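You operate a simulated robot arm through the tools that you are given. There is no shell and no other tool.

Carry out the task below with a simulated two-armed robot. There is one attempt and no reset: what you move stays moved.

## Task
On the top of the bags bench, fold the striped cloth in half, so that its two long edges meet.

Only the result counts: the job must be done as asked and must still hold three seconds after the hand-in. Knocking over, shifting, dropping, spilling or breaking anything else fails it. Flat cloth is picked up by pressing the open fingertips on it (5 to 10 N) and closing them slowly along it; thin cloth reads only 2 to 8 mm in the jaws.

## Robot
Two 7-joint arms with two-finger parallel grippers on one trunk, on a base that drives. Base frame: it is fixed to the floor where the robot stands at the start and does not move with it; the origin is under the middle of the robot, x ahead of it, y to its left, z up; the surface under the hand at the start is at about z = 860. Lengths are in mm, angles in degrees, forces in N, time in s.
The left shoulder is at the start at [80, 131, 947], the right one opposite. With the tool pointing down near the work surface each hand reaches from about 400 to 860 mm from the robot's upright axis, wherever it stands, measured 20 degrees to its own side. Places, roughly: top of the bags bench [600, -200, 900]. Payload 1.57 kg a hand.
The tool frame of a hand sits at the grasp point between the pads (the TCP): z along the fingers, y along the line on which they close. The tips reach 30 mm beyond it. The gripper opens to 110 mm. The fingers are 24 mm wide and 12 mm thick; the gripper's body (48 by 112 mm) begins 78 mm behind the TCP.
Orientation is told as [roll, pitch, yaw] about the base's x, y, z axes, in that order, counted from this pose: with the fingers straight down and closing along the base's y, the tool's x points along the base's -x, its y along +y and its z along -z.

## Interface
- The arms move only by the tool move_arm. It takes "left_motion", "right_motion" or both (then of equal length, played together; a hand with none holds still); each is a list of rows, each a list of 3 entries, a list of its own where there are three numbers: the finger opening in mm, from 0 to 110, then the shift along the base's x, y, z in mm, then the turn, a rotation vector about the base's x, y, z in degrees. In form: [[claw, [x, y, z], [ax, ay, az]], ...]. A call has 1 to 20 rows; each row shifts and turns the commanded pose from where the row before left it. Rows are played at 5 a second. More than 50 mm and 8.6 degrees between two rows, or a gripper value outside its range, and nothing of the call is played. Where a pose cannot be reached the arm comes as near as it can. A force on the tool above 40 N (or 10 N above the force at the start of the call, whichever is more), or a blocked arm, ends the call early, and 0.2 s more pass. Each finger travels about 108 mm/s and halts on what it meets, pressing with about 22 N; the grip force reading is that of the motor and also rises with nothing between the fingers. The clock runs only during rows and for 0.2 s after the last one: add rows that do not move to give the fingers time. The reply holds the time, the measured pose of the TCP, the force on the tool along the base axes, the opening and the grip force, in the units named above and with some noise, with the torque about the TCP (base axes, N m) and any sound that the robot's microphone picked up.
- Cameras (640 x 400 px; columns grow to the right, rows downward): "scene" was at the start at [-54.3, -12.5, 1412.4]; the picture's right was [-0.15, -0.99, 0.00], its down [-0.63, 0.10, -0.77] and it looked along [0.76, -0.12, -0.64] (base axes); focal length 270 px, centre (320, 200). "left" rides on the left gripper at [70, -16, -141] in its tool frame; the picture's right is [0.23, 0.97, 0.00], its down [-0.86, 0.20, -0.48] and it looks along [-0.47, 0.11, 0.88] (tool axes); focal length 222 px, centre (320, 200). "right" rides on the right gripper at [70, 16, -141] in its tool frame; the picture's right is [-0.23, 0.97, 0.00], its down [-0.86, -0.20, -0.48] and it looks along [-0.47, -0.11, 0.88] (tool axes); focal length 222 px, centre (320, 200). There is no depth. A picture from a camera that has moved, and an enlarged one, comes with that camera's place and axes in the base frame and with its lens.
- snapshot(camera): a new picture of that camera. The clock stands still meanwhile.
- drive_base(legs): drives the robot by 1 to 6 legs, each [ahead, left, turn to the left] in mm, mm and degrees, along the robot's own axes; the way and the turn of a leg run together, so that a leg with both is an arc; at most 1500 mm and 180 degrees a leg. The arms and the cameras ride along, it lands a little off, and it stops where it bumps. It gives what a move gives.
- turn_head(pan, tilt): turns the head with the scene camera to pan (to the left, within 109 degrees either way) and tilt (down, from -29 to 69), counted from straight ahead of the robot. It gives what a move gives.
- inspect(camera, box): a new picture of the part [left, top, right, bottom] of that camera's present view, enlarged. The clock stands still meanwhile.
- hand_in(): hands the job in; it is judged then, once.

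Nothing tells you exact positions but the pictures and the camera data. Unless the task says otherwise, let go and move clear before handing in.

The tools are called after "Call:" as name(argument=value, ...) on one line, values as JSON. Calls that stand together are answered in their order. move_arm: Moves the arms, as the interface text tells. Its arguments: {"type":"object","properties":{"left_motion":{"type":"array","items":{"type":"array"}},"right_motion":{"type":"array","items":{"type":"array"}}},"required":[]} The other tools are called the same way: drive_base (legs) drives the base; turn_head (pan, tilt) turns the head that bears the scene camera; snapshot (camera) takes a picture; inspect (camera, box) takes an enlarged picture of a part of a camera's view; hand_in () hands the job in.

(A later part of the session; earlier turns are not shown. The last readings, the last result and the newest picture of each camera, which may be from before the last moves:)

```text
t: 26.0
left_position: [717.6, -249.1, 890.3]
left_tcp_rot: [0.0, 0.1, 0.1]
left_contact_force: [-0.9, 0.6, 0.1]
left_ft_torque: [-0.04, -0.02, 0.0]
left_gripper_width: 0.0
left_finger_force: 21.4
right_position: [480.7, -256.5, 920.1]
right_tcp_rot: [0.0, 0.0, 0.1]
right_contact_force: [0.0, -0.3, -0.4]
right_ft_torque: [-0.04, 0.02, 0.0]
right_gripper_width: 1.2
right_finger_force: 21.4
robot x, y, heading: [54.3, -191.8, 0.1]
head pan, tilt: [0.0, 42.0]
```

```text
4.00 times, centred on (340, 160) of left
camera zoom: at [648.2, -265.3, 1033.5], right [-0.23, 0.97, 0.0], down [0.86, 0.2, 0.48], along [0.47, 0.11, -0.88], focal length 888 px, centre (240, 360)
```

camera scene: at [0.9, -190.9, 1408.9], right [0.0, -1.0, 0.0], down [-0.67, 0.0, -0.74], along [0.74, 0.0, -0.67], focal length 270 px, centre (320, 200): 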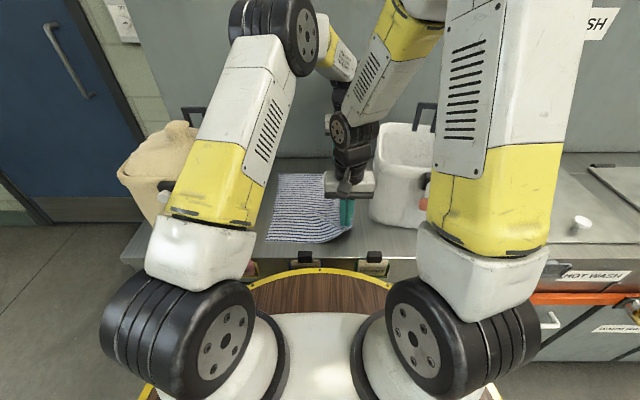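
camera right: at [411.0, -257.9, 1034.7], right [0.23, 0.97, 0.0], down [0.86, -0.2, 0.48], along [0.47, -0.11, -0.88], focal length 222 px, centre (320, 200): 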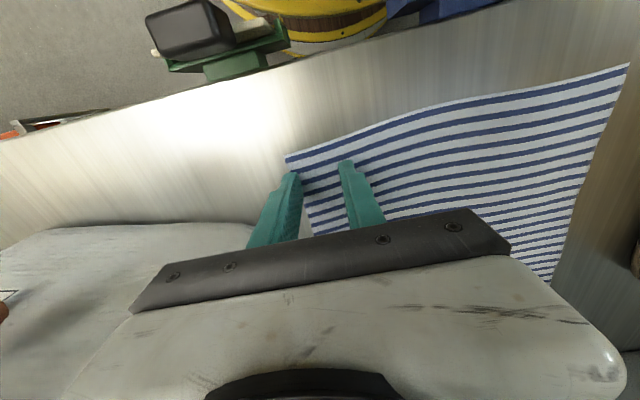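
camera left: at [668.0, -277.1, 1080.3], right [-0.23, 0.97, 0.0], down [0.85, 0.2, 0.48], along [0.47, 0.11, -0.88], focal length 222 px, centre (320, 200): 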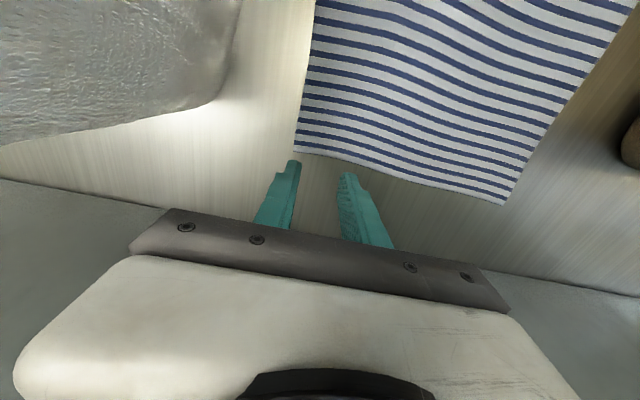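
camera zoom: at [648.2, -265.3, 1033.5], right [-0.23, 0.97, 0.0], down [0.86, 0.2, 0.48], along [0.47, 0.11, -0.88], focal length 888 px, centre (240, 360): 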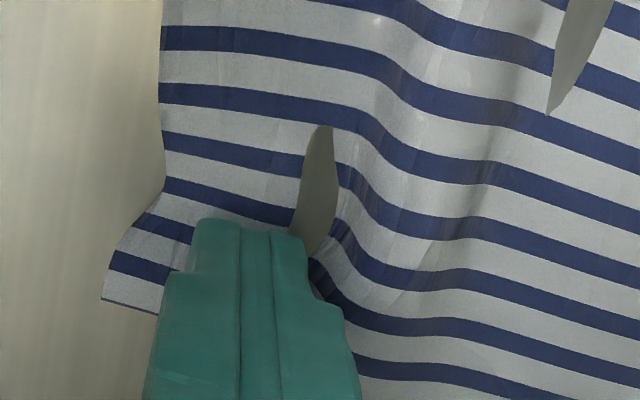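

The left jaws closed to 0.0 mm, so they caught no cloth. I'll lift straight up, open, and look at how the far corner lies now.

Call:
move_arm(left_motion=[[0, [0, 0, 10], [0, 0, 0]], [10, [0, 0, 20], [0, 0, 0]], [40, [0, 0, 20], [0, 0, 0]], [40, [0, 0, 0], [0, 0, 0]], [40, [0, 0, 0], [0, 0, 0]]])

Call:
snapshot(camera="left")

Call:
inspect(camera="left", box=[260, 90, 460, 215])

Call:
inspect(camera="scene", box=[240, 150, 400, 250])

```text
t: 27.2
left_position: [718.5, -249.0, 941.4]
left_tcp_rot: [0.0, 0.0, 0.1]
left_contact_force: [-0.4, -0.1, 0.2]
left_ft_torque: [0.01, 0.0, 0.06]
left_gripper_width: 40.1
left_finger_force: 0.1
right_position: [479.6, -256.0, 919.8]
right_tcp_rot: [0.0, 0.0, 0.1]
right_contact_force: [0.3, -0.8, 0.3]
right_ft_torque: [0.03, 0.0, -0.01]
right_gripper_width: 1.5
right_finger_force: 21.9
robot x, y, heading: [57.4, -189.6, 0.3]
head pan, tilt: [0.0, 42.0]
```

```text
taken
camera left: at [648.1, -264.2, 1083.4], right [-0.23, 0.97, 0.0], down [0.85, 0.2, 0.48], along [0.47, 0.11, -0.88], focal length 222 px, centre (320, 200)
```

left: 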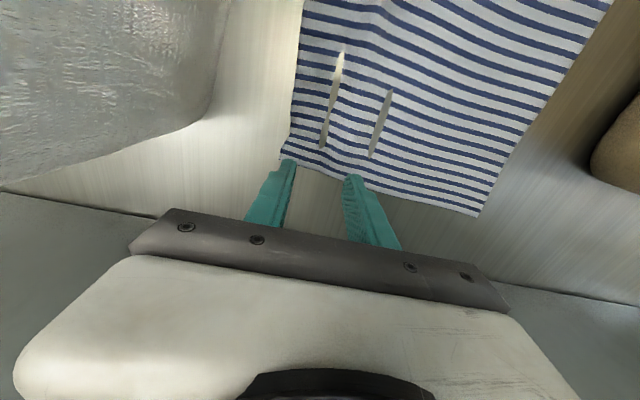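

```text
3.20 times, centred on (360, 152) of left
camera zoom: at [648.1, -264.2, 1083.4], right [-0.23, 0.97, 0.0], down [0.85, 0.2, 0.48], along [0.47, 0.11, -0.88], focal length 711 px, centre (192, 352)
```

zoom: 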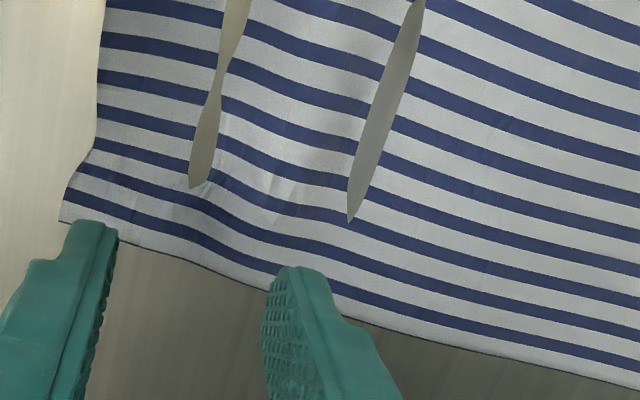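

```text
4.00 times, centred on (320, 200) of scene
camera zoom: at [0.9, -190.9, 1408.9], right [0.0, -1.0, 0.0], down [-0.67, 0.0, -0.74], along [0.74, 0.0, -0.67], focal length 1082 px, centre (320, 200)
```

zoom: 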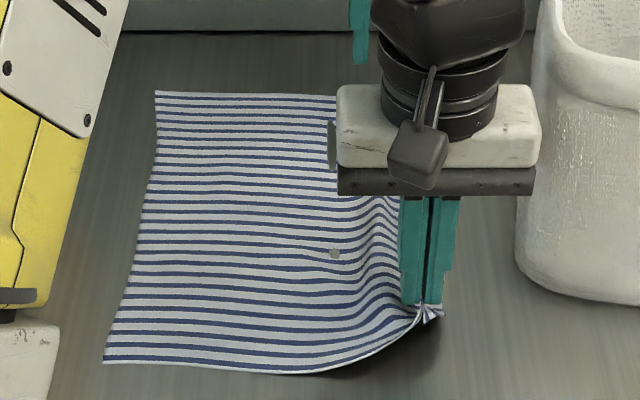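

The corner is at about (730,-289), with a couple of ripples inside it. This time I'll put the outer finger fully on the cloth with a 40 mm opening, press a bit harder, and drag the inner finger outward while the outer one holds the edge.

Call:
move_arm(left_motion=[[40, [-6, -1, -15], [0, 0, 0]], [40, [0, 0, -15], [0, 0, 0]], [40, [0, 0, -12], [0, 0, 0]], [40, [0, 0, -5], [0, 0, 0]], [40, [0, 0, -2.5], [0, 0, 0]], [40, [0, 0, 0], [0, 0, 0]]])

Call:
inspect(camera="left", box=[260, 110, 420, 210])

```text
t: 28.6
left_position: [711.6, -250.7, 892.2]
left_tcp_rot: [0.0, -0.1, 0.1]
left_contact_force: [0.2, 1.1, 0.5]
left_ft_torque: [0.0, 0.03, 0.0]
left_gripper_width: 39.9
left_finger_force: 0.3
right_position: [480.5, -255.7, 919.1]
right_tcp_rot: [0.0, 0.0, 0.1]
right_contact_force: [0.3, 0.3, -0.8]
right_ft_torque: [-0.03, -0.01, 0.01]
right_gripper_width: 1.6
right_finger_force: 21.8
robot x, y, heading: [58.6, -192.3, -0.1]
head pan, tilt: [0.0, 42.0]
```

```text
4.00 times, centred on (340, 160) of left
camera zoom: at [641.9, -266.0, 1033.9], right [-0.23, 0.97, 0.0], down [0.85, 0.2, 0.48], along [0.47, 0.11, -0.88], focal length 888 px, centre (240, 360)
```

zoom: 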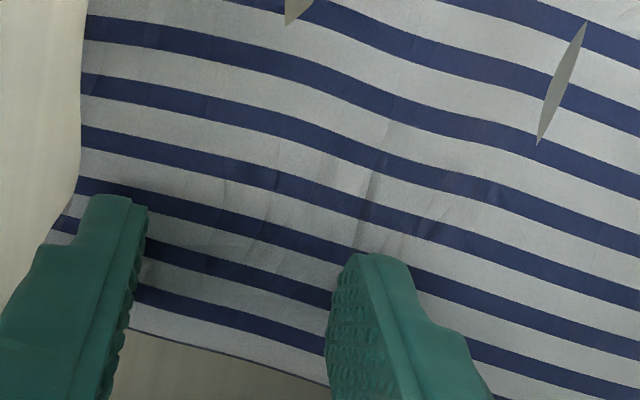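

Call:
move_arm(left_motion=[[40, [0, 0, -1], [0, 0, 0]], [40, [0, 0, -0.8], [0, 0, 0]], [40, [0, 0, 0], [0, 0, 0]]])

```text
t: 29.4
left_position: [711.5, -251.1, 891.9]
left_tcp_rot: [0.0, -0.2, 0.1]
left_contact_force: [-3.0, 1.2, 12.9]
left_ft_torque: [0.01, 0.08, -0.01]
left_gripper_width: 40.1
left_finger_force: 0.0
right_position: [480.8, -256.6, 918.9]
right_tcp_rot: [0.0, 0.0, 0.0]
right_contact_force: [-0.1, 0.6, -0.5]
right_ft_torque: [-0.02, 0.0, 0.03]
right_gripper_width: 1.5
right_finger_force: 22.1
robot x, y, heading: [52.5, -189.9, 0.0]
head pan, tilt: [0.0, 42.0]
```

Call:
move_arm(left_motion=[[40, [0, 0, 0.2], [0, 0, 0]], [37, [0, -1.5, 0], [0, 0, 0]], [34, [0, -1.5, 0], [0, 0, 0]], [31, [0, -1.5, 0], [0, 0, 0]], [28, [0, -1.5, 0], [0, 0, 0]], [25, [0, -1.5, 0], [0, 0, 0]]])

Call:
inspect(camera="left", box=[260, 110, 420, 210])

```text
t: 30.8
left_position: [713.1, -258.3, 891.8]
left_tcp_rot: [0.0, 0.0, 0.2]
left_contact_force: [2.2, 3.0, 18.1]
left_ft_torque: [0.02, -0.13, -0.01]
left_gripper_width: 22.7
left_finger_force: 0.1
right_position: [479.5, -256.2, 920.0]
right_tcp_rot: [0.0, 0.1, 0.1]
right_contact_force: [1.0, 0.0, -0.7]
right_ft_torque: [0.02, -0.02, 0.02]
right_gripper_width: 1.7
right_finger_force: 21.7
robot x, y, heading: [57.9, -189.2, 0.1]
head pan, tilt: [0.0, 42.0]
```

```text
4.00 times, centred on (340, 160) of left
camera zoom: at [642.4, -273.3, 1033.1], right [-0.23, 0.97, 0.0], down [0.85, 0.2, 0.48], along [0.47, 0.11, -0.88], focal length 888 px, centre (240, 360)
```

zoom: 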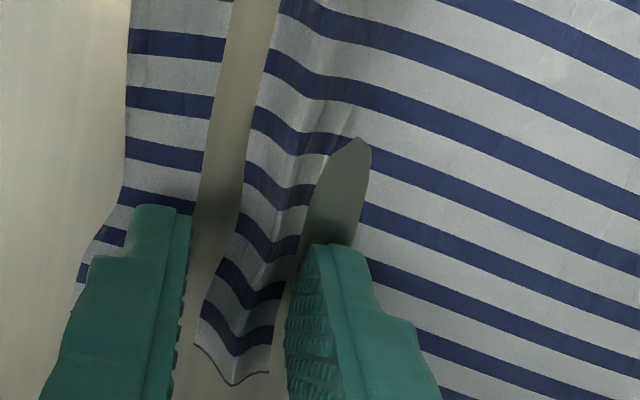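

A ridge of cloth now stands between the fingers. I'll continue closing and ease the pressure slightly.

Call:
move_arm(left_motion=[[22, [0, -1, 0.4], [0, 0, 0]], [19, [0, -1, 0], [0, 0, 0]], [16, [0, -1, 0], [0, 0, 0]], [13, [0, 0, 0], [0, 0, 0]], [10, [0, 0, 0], [0, 0, 0]]])

Call:
inspect(camera="left", box=[260, 110, 420, 210])

```text
t: 32.0
left_position: [713.2, -262.2, 890.4]
left_tcp_rot: [0.0, 0.0, 0.1]
left_contact_force: [-0.9, -0.8, 15.3]
left_ft_torque: [-0.06, -0.04, -0.05]
left_gripper_width: 9.8
left_finger_force: 0.1
right_position: [479.9, -257.1, 920.1]
right_tcp_rot: [0.0, 0.0, 0.1]
right_contact_force: [0.0, 0.1, -0.1]
right_ft_torque: [-0.01, -0.03, 0.01]
right_gripper_width: 1.5
right_finger_force: 22.2
robot x, y, heading: [57.1, -190.6, 0.1]
head pan, tilt: [0.0, 42.0]
```

```text
4.00 times, centred on (340, 160) of left
camera zoom: at [642.3, -277.4, 1033.2], right [-0.23, 0.97, 0.0], down [0.85, 0.2, 0.48], along [0.47, 0.11, -0.88], focal length 888 px, centre (240, 360)
```

zoom: 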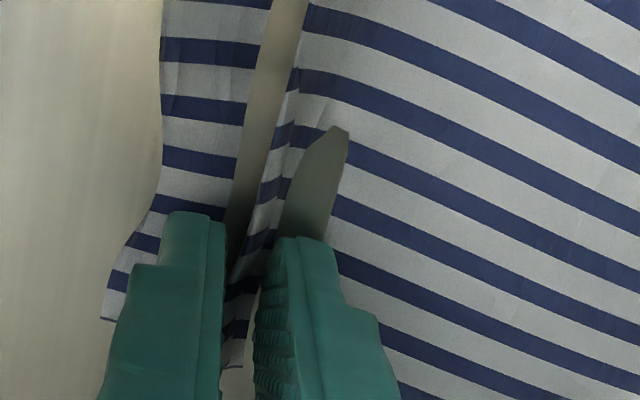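

Call:
move_arm(left_motion=[[7, [0, 0, 0.2], [0, 0, 0]], [5, [0, 0, 0.2], [0, 0, 0]], [3, [0, 0, 0], [0, 0, 0]], [0, [0, 0, 0], [0, 0, 0]], [0, [0, 0, 0], [0, 0, 0]], [0, [0, 0, 0], [0, 0, 0]]])

Call:
inspect(camera="left", box=[260, 110, 420, 210])

```text
t: 33.4
left_position: [712.5, -260.8, 891.9]
left_tcp_rot: [-0.1, -0.1, 0.1]
left_contact_force: [0.6, 0.7, 2.3]
left_ft_torque: [-0.02, 0.02, -0.01]
left_gripper_width: 2.1
left_finger_force: 21.6
right_position: [479.9, -256.2, 919.6]
right_tcp_rot: [0.0, -0.1, 0.2]
right_contact_force: [-0.4, -0.1, -0.7]
right_ft_torque: [-0.03, 0.01, -0.04]
right_gripper_width: 1.6
right_finger_force: 21.8
robot x, y, heading: [54.0, -191.4, 0.2]
head pan, tilt: [0.0, 42.0]
```

```text
4.00 times, centred on (340, 160) of left
camera zoom: at [642.6, -277.0, 1033.4], right [-0.23, 0.97, 0.0], down [0.86, 0.2, 0.48], along [0.47, 0.11, -0.88], focal length 888 px, centre (240, 360)
```

zoom: 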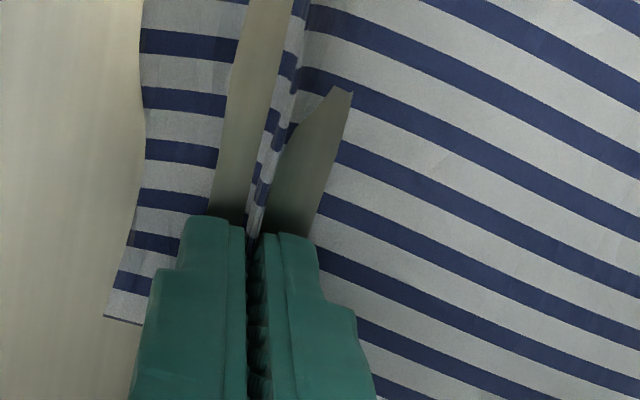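

The left jaws now read 2.1 mm with a ridge of cloth clearly between them. I'll lift the left hand to the same height as the right and look.

Call:
move_arm(left_motion=[[0, [0, 1, 8], [0, 0, 0]], [0, [0, 2, 10], [0, 0, 0]], [0, [0, 2, 10], [0, 0, 0]], [0, [0, 0, 0], [0, 0, 0]]])

Call:
snapshot(camera="left")

Call:
inspect(camera="left", box=[240, 70, 440, 195])

Call:
inspect(camera="scene", box=[220, 130, 420, 255])

Call:
snapshot(camera="right")

```text
t: 34.4
left_position: [712.2, -255.7, 918.8]
left_tcp_rot: [0.0, 0.0, 0.0]
left_contact_force: [0.5, -0.2, -0.2]
left_ft_torque: [-0.01, 0.01, 0.01]
left_gripper_width: 1.9
left_finger_force: 21.8
right_position: [481.1, -255.3, 919.6]
right_tcp_rot: [0.1, -0.1, 0.1]
right_contact_force: [0.3, -0.1, -1.0]
right_ft_torque: [-0.02, -0.02, 0.02]
right_gripper_width: 1.8
right_finger_force: 22.1
robot x, y, heading: [57.0, -194.0, 0.1]
head pan, tilt: [0.0, 42.0]
```

```text
taken
camera left: at [642.9, -271.8, 1060.9], right [-0.23, 0.97, 0.0], down [0.86, 0.2, 0.48], along [0.47, 0.11, -0.88], focal length 222 px, centre (320, 200)
```

left: 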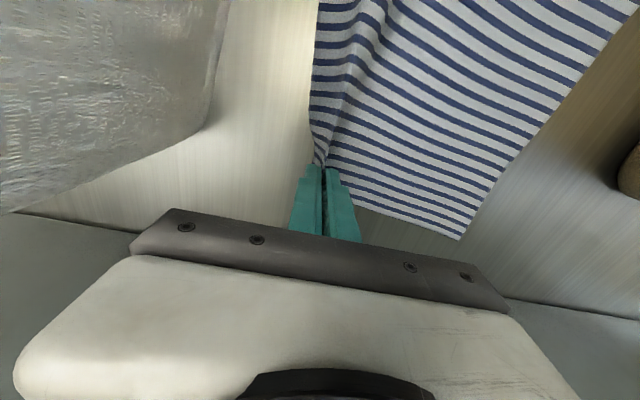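

```text
3.20 times, centred on (340, 132) of left
camera zoom: at [642.9, -271.8, 1060.9], right [-0.23, 0.97, 0.0], down [0.86, 0.2, 0.48], along [0.47, 0.11, -0.88], focal length 711 px, centre (256, 416)
```

zoom: 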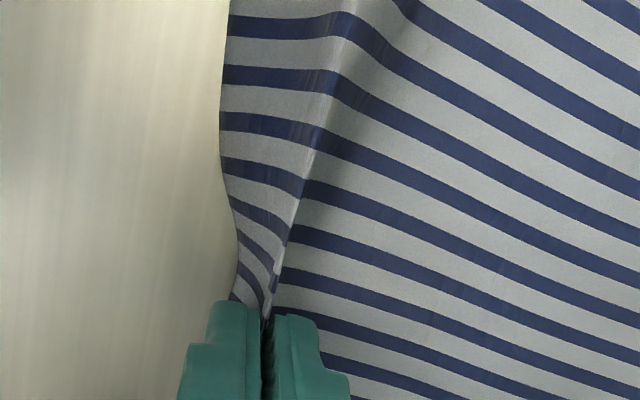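

```text
3.20 times, centred on (320, 192) of scene
camera zoom: at [0.9, -190.9, 1408.9], right [0.0, -1.0, 0.0], down [-0.67, 0.0, -0.74], along [0.74, 0.0, -0.67], focal length 865 px, centre (320, 224)
```

zoom: 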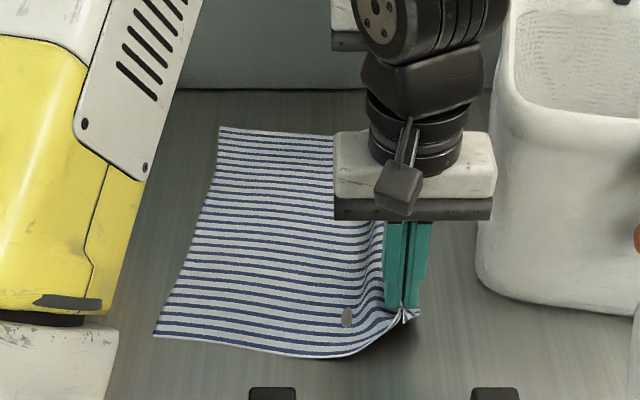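

```text
taken
camera right: at [410.7, -239.7, 1062.0], right [0.23, 0.97, 0.0], down [0.86, -0.2, 0.48], along [0.47, -0.11, -0.88], focal length 222 px, centre (320, 200)
```

right: 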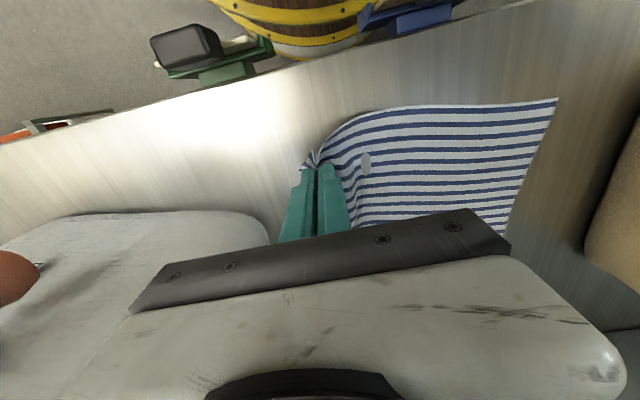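

Both hands hold cloth, but the far grip is deeper than the near one: I estimate about 50 mm of edge strip against about 24 mm. For a clean fold I'll set the far side down again, release it, and re-grip closer to the edge.

Call:
move_arm(left_motion=[[0, [0, -2, -10], [0, 0, 0]], [0, [0, -4, -10], [0, 0, 0]], [0, [0, -6, -7], [0, 0, 0]], [0, [0, 0, 0], [0, 0, 0]], [15, [0, 0, 0], [0, 0, 0]], [30, [0, 0, 0.5], [0, 0, 0]], [30, [0, 0, 20], [0, 0, 0]], [30, [0, 0, 20], [0, 0, 0]], [32, [0, 0, 10], [0, 0, 0]], [32, [0, 0, 0], [0, 0, 0]]])

Call:
snapshot(camera="left")

Call:
inspect(camera="left", box=[240, 70, 440, 195])

```text
t: 36.6
left_position: [712.2, -268.6, 943.1]
left_tcp_rot: [0.0, -0.1, 0.0]
left_contact_force: [0.3, -0.4, -0.9]
left_ft_torque: [-0.02, 0.01, -0.01]
left_gripper_width: 31.9
left_finger_force: 0.1
right_position: [479.6, -255.4, 919.7]
right_tcp_rot: [0.0, 0.1, 0.1]
right_contact_force: [0.3, 0.6, 0.2]
right_ft_torque: [0.0, -0.01, 0.02]
right_gripper_width: 1.4
right_finger_force: 22.3
robot x, y, heading: [57.1, -195.0, 0.3]
head pan, tilt: [0.0, 42.0]
```

```text
taken
camera left: at [641.8, -284.0, 1085.4], right [-0.23, 0.97, 0.0], down [0.85, 0.2, 0.48], along [0.47, 0.11, -0.88], focal length 222 px, centre (320, 200)
```

left: 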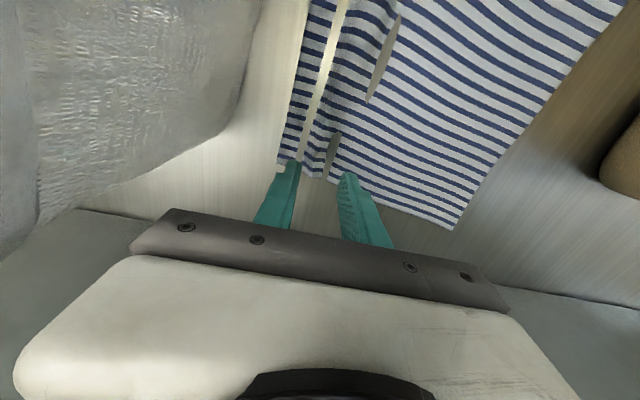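

```text
3.20 times, centred on (340, 132) of left
camera zoom: at [641.8, -284.0, 1085.4], right [-0.23, 0.97, 0.0], down [0.85, 0.2, 0.48], along [0.47, 0.11, -0.88], focal length 711 px, centre (256, 416)
```

zoom: 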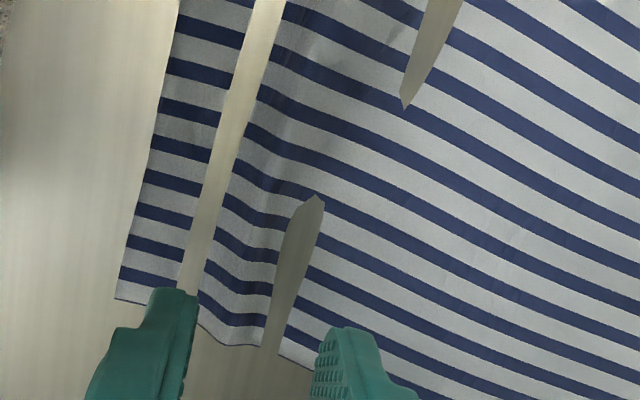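

The edge now runs at y≈-309 near x=712, with corner B at about (730,-311). I'll move the left hand outward so the outer finger overlaps the edge by about 8 mm with a 24 mm opening, and descend gently.

Call:
move_arm(left_motion=[[24, [0, -10, 0], [0, 0, 0]], [24, [0, -10, 0], [0, 0, 0]], [24, [0, 0, -20], [0, 0, 0]], [24, [0, 0, -18], [0, 0, 0]], [24, [0, 0, -10], [0, 0, 0]], [24, [0, 0, -2], [0, 0, 0]], [24, [0, 0, 0], [0, 0, 0]]])

Call:
inspect(camera="left", box=[260, 110, 420, 210])

```text
t: 38.2
left_position: [712.5, -289.2, 892.7]
left_tcp_rot: [0.1, 0.0, 0.1]
left_contact_force: [-0.5, -0.2, -0.8]
left_ft_torque: [-0.01, 0.01, 0.04]
left_gripper_width: 23.8
left_finger_force: 0.0
right_position: [480.6, -256.4, 919.3]
right_tcp_rot: [-0.2, 0.1, 0.2]
right_contact_force: [-0.9, 0.1, 0.3]
right_ft_torque: [0.01, 0.0, 0.03]
right_gripper_width: 1.5
right_finger_force: 21.9
robot x, y, heading: [58.2, -191.0, 0.1]
head pan, tilt: [0.0, 42.0]
```

```text
4.00 times, centred on (340, 160) of left
camera zoom: at [642.6, -304.1, 1034.3], right [-0.23, 0.97, 0.0], down [0.85, 0.2, 0.48], along [0.47, 0.11, -0.88], focal length 888 px, centre (240, 360)
```

zoom: 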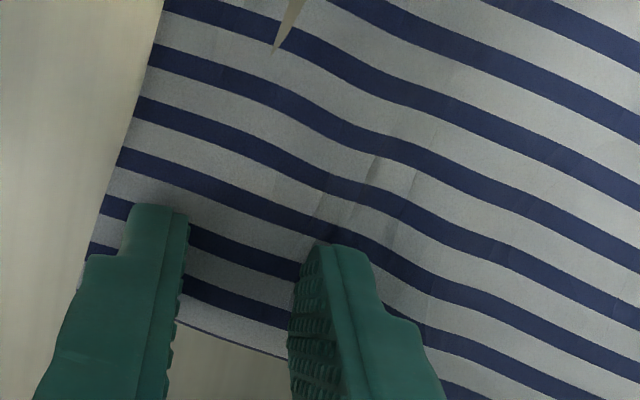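

Call:
move_arm(left_motion=[[24, [0, 0, -1], [0, 0, 0]], [24, [0, 0, -1], [0, 0, 0]], [24, [0, 0, 0], [0, 0, 0]]])

```text
t: 39.0
left_position: [713.5, -288.5, 891.2]
left_tcp_rot: [0.0, 0.0, 0.1]
left_contact_force: [-0.8, 0.9, 6.3]
left_ft_torque: [-0.03, 0.02, 0.0]
left_gripper_width: 23.8
left_finger_force: 0.1
right_position: [480.6, -255.6, 920.1]
right_tcp_rot: [0.1, 0.0, 0.1]
right_contact_force: [-0.3, 0.9, 0.0]
right_ft_torque: [0.01, 0.04, 0.01]
right_gripper_width: 1.4
right_finger_force: 21.6
robot x, y, heading: [54.3, -192.1, 0.3]
head pan, tilt: [0.0, 42.0]
```

Call:
move_arm(left_motion=[[24, [0, 0, -0.5], [0, 0, 0]], [22, [0, 0, 0], [0, 0, 0]], [20, [0, 0, 0], [0, 0, 0]], [18, [0, 0, 0], [0, 0, 0]], [16, [0, 0, 0], [0, 0, 0]], [14, [0, 0, 0], [0, 0, 0]]])

Call:
inspect(camera="left", box=[260, 110, 420, 210])

```text
t: 40.4
left_position: [712.9, -288.7, 892.6]
left_tcp_rot: [0.1, -0.1, 0.1]
left_contact_force: [1.6, -1.5, 18.7]
left_ft_torque: [-0.07, -0.02, 0.01]
left_gripper_width: 14.5
left_finger_force: 0.2
right_position: [480.5, -255.8, 920.1]
right_tcp_rot: [0.0, 0.0, 0.1]
right_contact_force: [-0.6, -0.1, 0.2]
right_ft_torque: [0.0, 0.01, 0.0]
right_gripper_width: 1.4
right_finger_force: 22.2
robot x, y, heading: [53.9, -192.3, 0.3]
head pan, tilt: [0.0, 42.0]
```

```text
4.00 times, centred on (340, 160) of left
camera zoom: at [642.1, -304.6, 1033.1], right [-0.23, 0.97, 0.0], down [0.85, 0.2, 0.48], along [0.47, 0.11, -0.88], focal length 888 px, centre (240, 360)
```

zoom: 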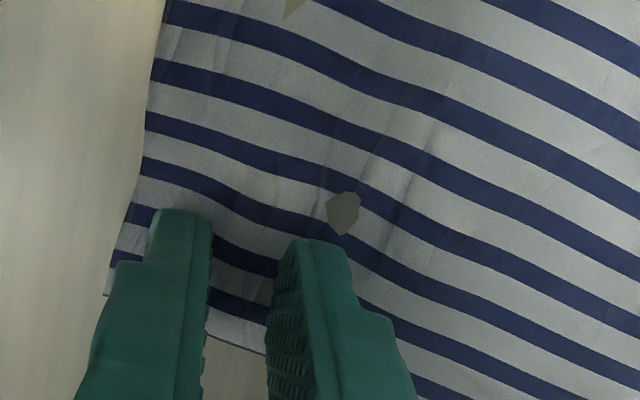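

Call:
move_arm(left_motion=[[12, [0, 0, 0], [0, 0, 0]], [10, [0, 0, 0], [0, 0, 0]], [8, [0, 0, 0], [0, 0, 0]], [6, [0, 0, 0], [0, 0, 0]]])

Call:
inspect(camera="left", box=[260, 110, 420, 210])

```text
t: 41.4
left_position: [711.6, -289.1, 890.9]
left_tcp_rot: [0.0, -0.1, 0.2]
left_contact_force: [-0.2, -1.4, 23.0]
left_ft_torque: [-0.05, -0.07, -0.01]
left_gripper_width: 7.2
left_finger_force: 0.8
right_position: [479.6, -256.4, 920.0]
right_tcp_rot: [0.0, -0.1, 0.2]
right_contact_force: [0.6, -0.3, -0.4]
right_ft_torque: [0.0, 0.0, 0.02]
right_gripper_width: 1.3
right_finger_force: 22.1
robot x, y, heading: [55.9, -194.8, 0.3]
head pan, tilt: [0.0, 42.0]
```

```text
4.00 times, centred on (340, 160) of left
camera zoom: at [641.9, -304.5, 1033.1], right [-0.23, 0.97, 0.0], down [0.85, 0.2, 0.48], along [0.47, 0.11, -0.88], focal length 888 px, centre (240, 360)
```

zoom: 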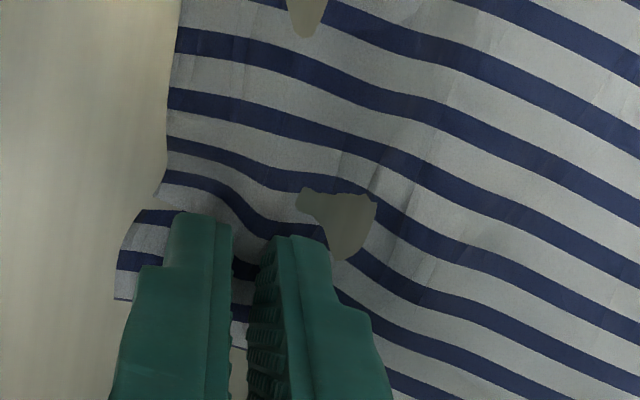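

Call:
move_arm(left_motion=[[4, [0, 0, 0.3], [0, 0, 0]], [2, [0, 0, 0], [0, 0, 0]], [0, [0, 0, 0], [0, 0, 0]], [0, [0, 0, 0], [0, 0, 0]], [0, [0, 0, 0], [0, 0, 0]]])

Call:
inspect(camera="left", box=[260, 110, 420, 210])

```text
t: 42.6
left_position: [712.0, -289.3, 890.7]
left_tcp_rot: [0.0, 0.0, 0.1]
left_contact_force: [-2.5, -2.6, 23.8]
left_ft_torque: [-0.11, 0.04, 0.0]
left_gripper_width: 0.2
left_finger_force: 21.0
right_position: [480.9, -256.8, 920.9]
right_tcp_rot: [-0.1, 0.1, 0.0]
right_contact_force: [-0.2, 0.0, -0.3]
right_ft_torque: [0.01, -0.04, -0.02]
right_gripper_width: 1.3
right_finger_force: 21.9
robot x, y, heading: [53.9, -196.4, 0.3]
head pan, tilt: [0.0, 42.0]
```

```text
4.00 times, centred on (340, 160) of left
camera zoom: at [641.9, -304.5, 1033.1], right [-0.23, 0.97, 0.0], down [0.85, 0.2, 0.48], along [0.47, 0.11, -0.88], focal length 888 px, centre (240, 360)
```

zoom: 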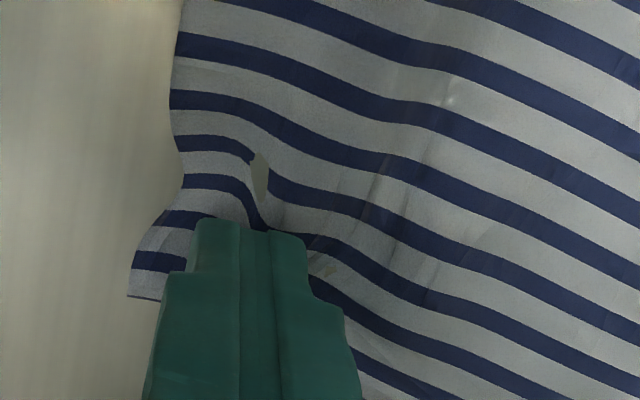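

That narrow grip caught nothing, so the cloth only buckles with a wider opening. I'll grip the far end along the edge instead, fingers closing along x, so the edge itself gets pinched without a deep strip. First I'll lift and turn the left hand by -90° above the bags.

Call:
move_arm(left_motion=[[0, [0, 0, 10], [0, 0, 0]], [10, [0, 4, 30], [0, 0, 0]], [40, [0, 6, 40], [0, 0, 0]], [40, [0, 0, 40], [0, 0, 0]], [40, [0, 0, 0], [0, 0, -8]], [40, [0, 0, 0], [0, 0, -8]], [40, [0, 0, 0], [0, 0, -8]], [40, [0, 0, 0], [0, 0, -8]], [40, [0, 0, 0], [0, 0, -8]], [40, [0, 0, 0], [0, 0, -8]], [40, [0, 0, 0], [0, 0, -8]], [40, [0, 0, 0], [0, 0, -8]], [40, [0, 0, 0], [0, 0, -8]], [40, [0, 0, 0], [0, 0, -8]], [40, [0, 0, 0], [0, 0, -8]], [40, [0, 0, 0], [0, 0, 0]]])

Call:
snapshot(camera="scene")

Call:
snapshot(camera="left")

```text
t: 46.0
left_position: [714.0, -279.2, 1010.1]
left_tcp_rot: [0.0, 0.0, -88.0]
left_contact_force: [-0.1, -0.4, 0.0]
left_ft_torque: [0.01, 0.01, 0.0]
left_gripper_width: 40.0
left_finger_force: 0.1
right_position: [480.4, -256.3, 920.8]
right_tcp_rot: [0.0, 0.0, 0.1]
right_contact_force: [-0.3, -0.2, -0.2]
right_ft_torque: [-0.04, -0.02, 0.04]
right_gripper_width: 1.4
right_finger_force: 21.8
robot x, y, heading: [52.6, -189.7, 0.2]
head pan, tilt: [0.0, 42.0]
```

```text
taken
camera scene: at [0.9, -190.9, 1408.9], right [0.0, -1.0, 0.0], down [-0.67, 0.0, -0.74], along [0.74, 0.0, -0.67], focal length 270 px, centre (320, 200)
```

scene: 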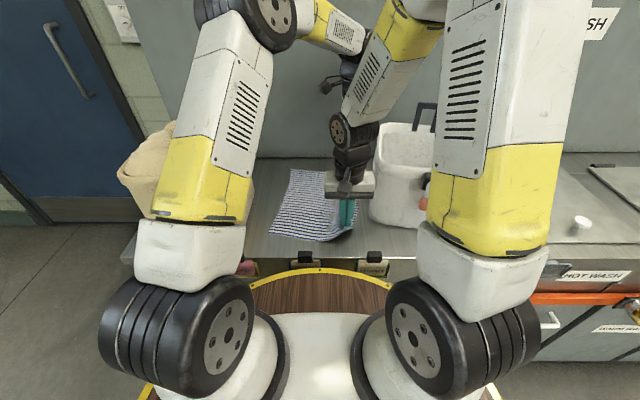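

```text
taken
camera left: at [694.1, -208.7, 1152.2], right [0.97, 0.26, 0.0], down [0.23, -0.85, 0.48], along [0.12, -0.46, -0.88], focal length 222 px, centre (320, 200)
```

left: 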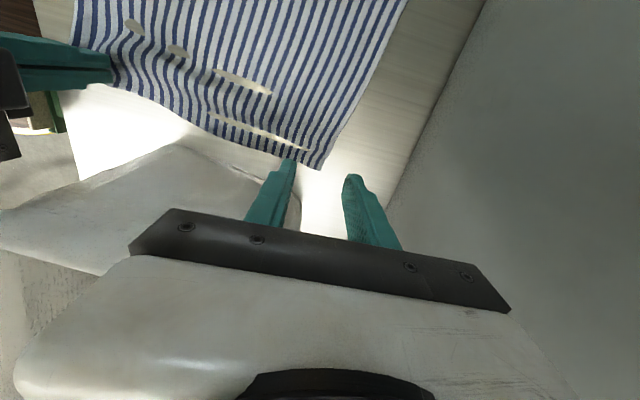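

Call:
inspect(camera="left", box=[180, 60, 420, 210])

```text
2.67 times, centred on (300, 135) of left
camera zoom: at [694.1, -208.7, 1152.2], right [0.97, 0.26, 0.0], down [0.23, -0.85, 0.48], along [0.12, -0.46, -0.88], focal length 592 px, centre (373, 373)
```

zoom: 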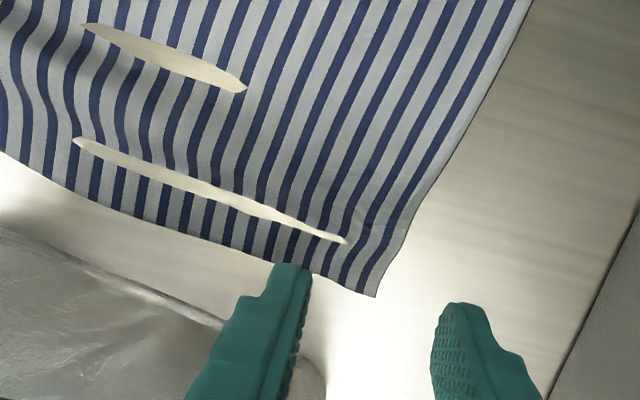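

I want to check the white bag's position against my earlier pictures before lowering next to it, so I'll view the same crops again.

Call:
inspect(camera="scene", box=[260, 180, 380, 255])

Call:
inspect(camera="scene", box=[340, 100, 500, 260])

```text
5.33 times, centred on (320, 218) of scene
camera zoom: at [0.9, -190.9, 1408.9], right [0.0, -1.0, 0.0], down [-0.67, 0.0, -0.74], along [0.74, 0.0, -0.67], focal length 1442 px, centre (320, 107)
```

zoom: 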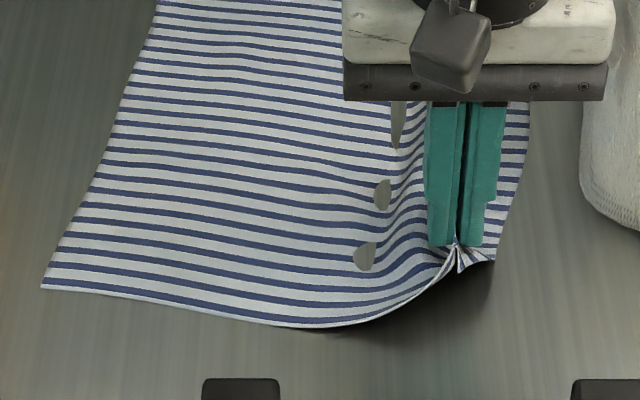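

```text
2.50 times, centred on (420, 180) of scene
camera zoom: at [0.9, -190.9, 1408.9], right [0.0, -1.0, 0.0], down [-0.67, 0.0, -0.74], along [0.74, 0.0, -0.67], focal length 676 px, centre (70, 250)
```

zoom: 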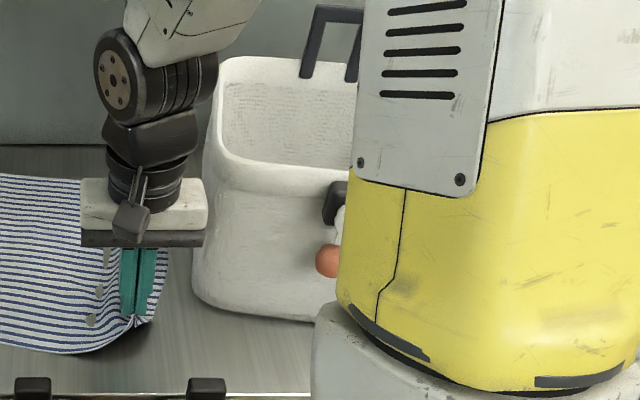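

The white bag has turned about 12° clockwise since the start. My right gripper's body must have caught its front-left corner when I moved the right hand in over the cloth. I'll finish the fold carefully first, then grip the bag's rim and turn it back to its original place. For now I'm aligning the left hand with the edge, clear of the bag.

Call:
move_arm(left_motion=[[40, [-11, -18, 0], [0, 0, -3]], [40, [-10, -19, 0], [0, 0, -3]], [40, [0, 0, 0], [0, 0, 0]]])

Call:
snapshot(camera="left")

Call:
inspect(camera="left", box=[180, 60, 420, 210])

```text
t: 46.8
left_position: [691.2, -316.0, 1009.6]
left_tcp_rot: [0.0, 0.0, -94.0]
left_contact_force: [0.3, 0.6, 0.3]
left_ft_torque: [-0.02, -0.02, -0.02]
left_gripper_width: 40.1
left_finger_force: 0.0
right_position: [480.3, -256.9, 921.2]
right_tcp_rot: [0.0, 0.0, 0.0]
right_contact_force: [0.3, -0.5, -0.1]
right_ft_torque: [-0.02, -0.03, 0.02]
right_gripper_width: 1.5
right_finger_force: 21.8
robot x, y, heading: [54.4, -190.0, 0.2]
head pan, tilt: [0.0, 42.0]
```

```text
taken
camera left: at [679.9, -244.2, 1152.0], right [0.99, 0.16, 0.0], down [0.14, -0.87, 0.48], along [0.08, -0.47, -0.88], focal length 222 px, centre (320, 200)
```

left: 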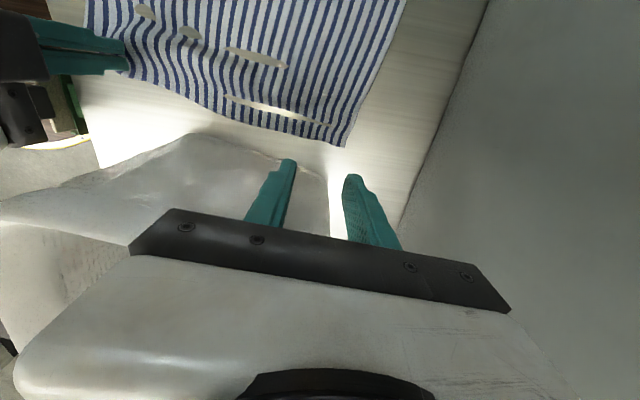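

```text
2.67 times, centred on (300, 135) of left
camera zoom: at [679.9, -244.2, 1152.0], right [0.99, 0.16, 0.0], down [0.14, -0.87, 0.48], along [0.08, -0.47, -0.88], focal length 592 px, centre (373, 373)
```

zoom: 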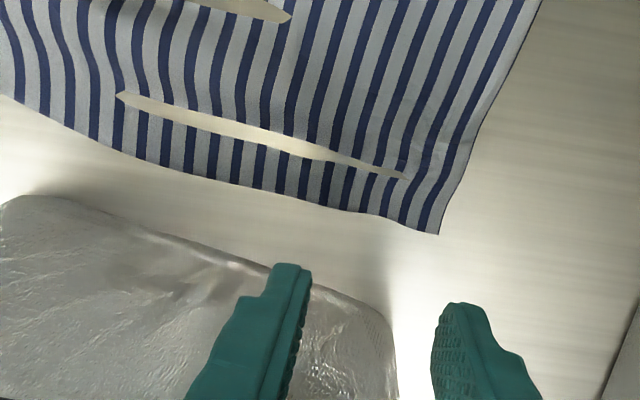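

Call:
move_arm(left_motion=[[40, [0, 2, -20], [0, 0, 0]], [40, [0, 0, -25], [0, 0, 0]], [40, [0, 0, 0], [0, 0, 0]]])

Call:
snapshot(camera="left")

Call:
snapshot(camera="scene")

```text
t: 47.4
left_position: [694.6, -315.3, 977.9]
left_tcp_rot: [0.7, -0.3, -93.9]
left_contact_force: [-3.4, 3.0, 11.8]
left_ft_torque: [-0.79, -0.07, -0.2]
left_gripper_width: 40.3
left_finger_force: 0.1
right_position: [480.0, -254.8, 919.1]
right_tcp_rot: [-0.1, 0.0, 0.0]
right_contact_force: [0.3, -0.4, 0.7]
right_ft_torque: [0.0, -0.01, 0.02]
right_gripper_width: 1.5
right_finger_force: 21.9
robot x, y, heading: [55.6, -193.4, 0.0]
head pan, tilt: [0.0, 42.0]
stopped in row 3 (left hand): the force on the tool passed its limit at 57 N (the readings are from after the stop); the commanded pose is now the measured one
```

```text
taken
camera left: at [681.0, -242.6, 1119.2], right [0.99, 0.16, 0.01], down [0.14, -0.86, 0.49], along [0.09, -0.48, -0.87], focal length 222 px, centre (320, 200)
```

left: 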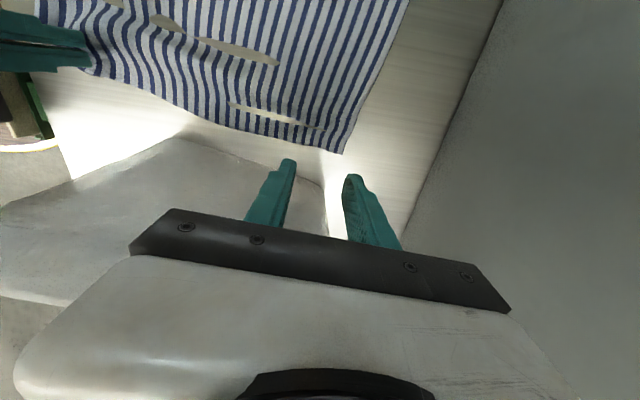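

```text
taken
camera scene: at [0.2, -190.6, 1408.9], right [0.0, -1.0, 0.0], down [-0.67, 0.0, -0.74], along [0.74, 0.0, -0.67], focal length 270 px, centre (320, 200)
```

scene: 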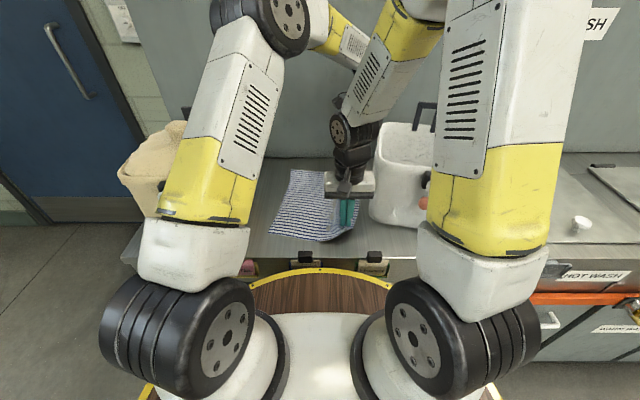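

The left gripper body touched the bag's flared rim at 57 N, so there's no room there while the bag is turned. I'll lift the left hand straight up, and lay down and release the near corner with the right hand, so I can put the bag back first.

Call:
move_arm(left_motion=[[40, [0, 3, 30], [0, 0, 0]], [40, [0, 3, 40], [0, 0, 0]], [40, [0, 0, 40], [0, 0, 0]], [40, [0, 0, 40], [0, 0, 0]], [40, [0, 0, 0], [0, 0, 0]]])

Call:
move_arm(right_motion=[[0, [0, -1, -9], [0, 0, 0]], [0, [0, -1, -9], [0, 0, 0]], [0, [0, 0, -7], [0, 0, 0]], [0, [0, 0, 0], [0, 0, 0]], [12, [0, 0, 0], [0, 0, 0]], [24, [0, 0, 1], [0, 0, 0]], [30, [0, 0, 5], [0, 0, 0]], [30, [0, 0, 20], [0, 0, 0]], [30, [0, 0, 40], [0, 0, 0]], [30, [0, 0, 40], [0, 0, 0]], [30, [0, 0, 40], [0, 0, 0]], [30, [0, 0, 40], [0, 0, 0]], [30, [0, 0, 40], [0, 0, 0]], [30, [0, 0, 0], [0, 0, 0]]])

Call:
snapshot(camera="scene")

Call:
snapshot(camera="right")

```text
t: 48.6
left_position: [695.2, -309.9, 1129.2]
left_tcp_rot: [0.5, -0.4, -93.8]
left_contact_force: [0.4, 0.3, 1.1]
left_ft_torque: [-0.03, -0.03, -0.01]
left_gripper_width: 39.9
left_finger_force: 0.1
right_position: [480.3, -256.1, 920.1]
right_tcp_rot: [0.0, 0.1, 0.1]
right_contact_force: [-0.7, -0.2, -0.3]
right_ft_torque: [0.02, 0.04, 0.0]
right_gripper_width: 1.5
right_finger_force: 22.4
robot x, y, heading: [52.7, -192.3, 0.1]
head pan, tilt: [0.0, 42.0]
```

```text
t: 51.6
left_position: [695.7, -309.8, 1128.0]
left_tcp_rot: [0.7, -0.4, -93.8]
left_contact_force: [0.1, -0.5, -0.3]
left_ft_torque: [0.02, 0.01, 0.0]
left_gripper_width: 39.8
left_finger_force: 0.2
right_position: [479.2, -257.2, 1121.1]
right_tcp_rot: [0.0, 0.0, 0.1]
right_contact_force: [1.6, 0.1, 0.1]
right_ft_torque: [0.0, 0.0, -0.03]
right_gripper_width: 30.2
right_finger_force: 0.1
robot x, y, heading: [55.4, -192.1, -0.0]
head pan, tilt: [0.0, 42.0]
```

```text
taken
camera scene: at [0.9, -190.9, 1408.9], right [0.0, -1.0, 0.0], down [-0.67, 0.0, -0.74], along [0.74, 0.0, -0.67], focal length 270 px, centre (320, 200)
```

scene: 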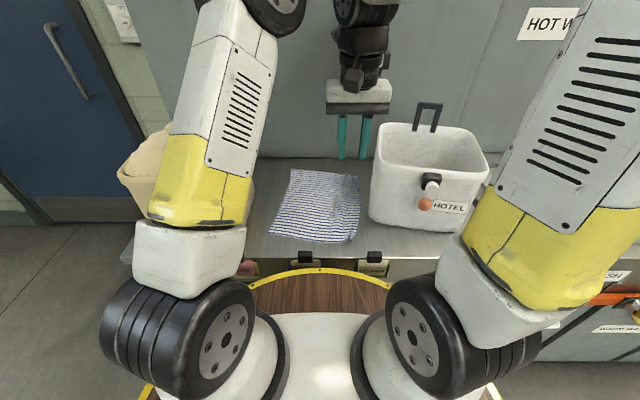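

```text
taken
camera right: at [409.8, -240.1, 1263.8], right [0.23, 0.97, 0.0], down [0.86, -0.2, 0.48], along [0.47, -0.11, -0.88], focal length 222 px, centre (320, 200)
```

right: 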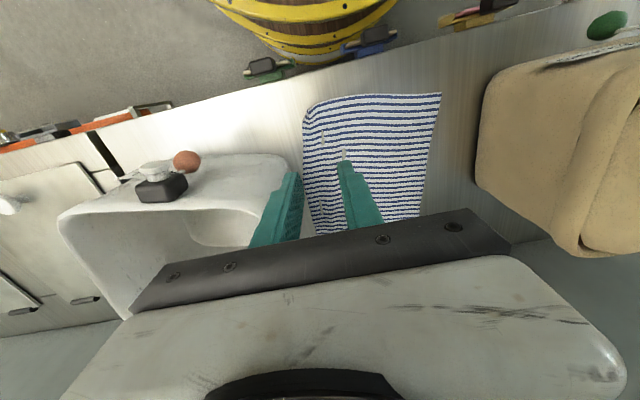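

Call:
inspect(camera="scene", box=[350, 90, 510, 240])

Call:
inspect(camera="right", box=[40, 120, 360, 320])

```text
2.67 times, centred on (430, 165) of scene
camera zoom: at [0.9, -190.9, 1408.9], right [0.0, -1.0, 0.0], down [-0.67, 0.0, -0.74], along [0.74, 0.0, -0.67], focal length 721 px, centre (27, 293)
```

zoom: 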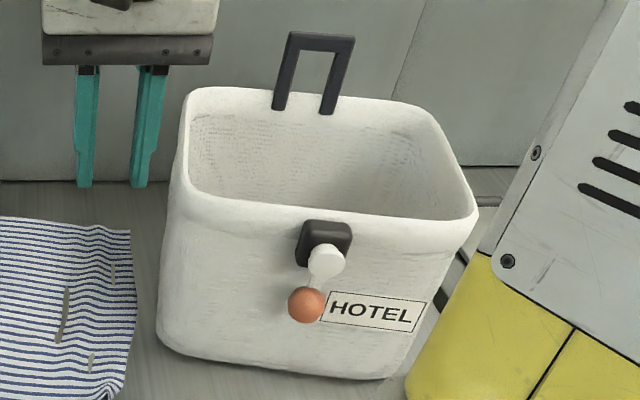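

```text
2.00 times, centred on (200, 220) of right
camera zoom: at [409.8, -240.1, 1263.8], right [0.23, 0.97, 0.0], down [0.86, -0.2, 0.48], along [0.47, -0.11, -0.88], focal length 444 px, centre (560, 160)
```

zoom: 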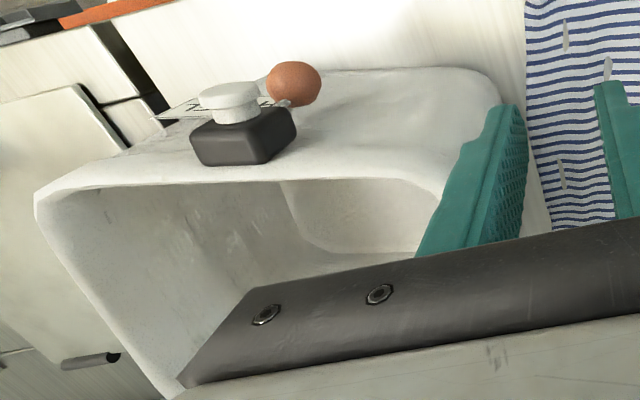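

The bag now sits about 30 mm back and is turned about 12° clockwise. I'll zoom in on it to measure its pose precisely before gripping the rim.

Call:
inspect(camera="scene", box=[360, 110, 440, 160])

Call:
inspect(camera="scene", box=[360, 160, 440, 240])

Call:
inspect(camera="scene", box=[420, 110, 500, 240])

```text
8.00 times, centred on (400, 135) of scene
camera zoom: at [0.9, -190.9, 1408.9], right [0.0, -1.0, 0.0], down [-0.67, 0.0, -0.74], along [0.74, 0.0, -0.67], focal length 2163 px, centre (-320, 720)
```

zoom: 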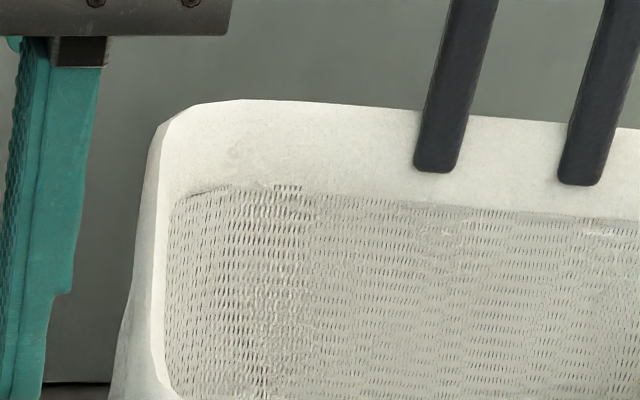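

```text
5.00 times, centred on (400, 200) of scene
camera zoom: at [0.9, -190.9, 1408.9], right [0.0, -1.0, 0.0], down [-0.67, 0.0, -0.74], along [0.74, 0.0, -0.67], focal length 1352 px, centre (-80, 200)
```

zoom: 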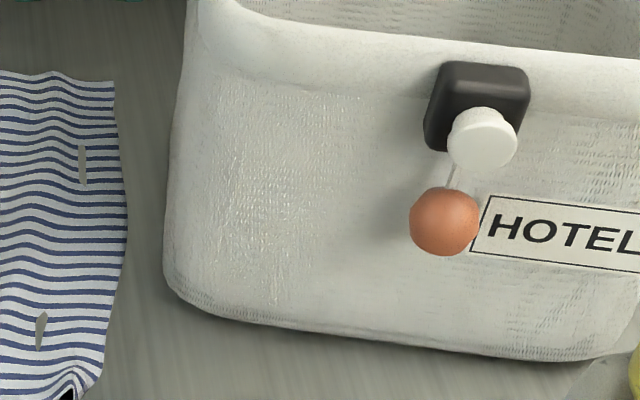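

```text
3.08 times, centred on (460, 175) of scene
camera zoom: at [0.9, -190.9, 1408.9], right [0.0, -1.0, 0.0], down [-0.67, 0.0, -0.74], along [0.74, 0.0, -0.67], focal length 832 px, centre (-111, 277)
```

zoom: 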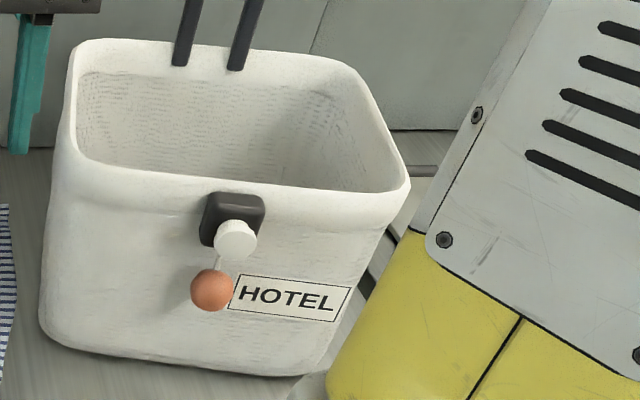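

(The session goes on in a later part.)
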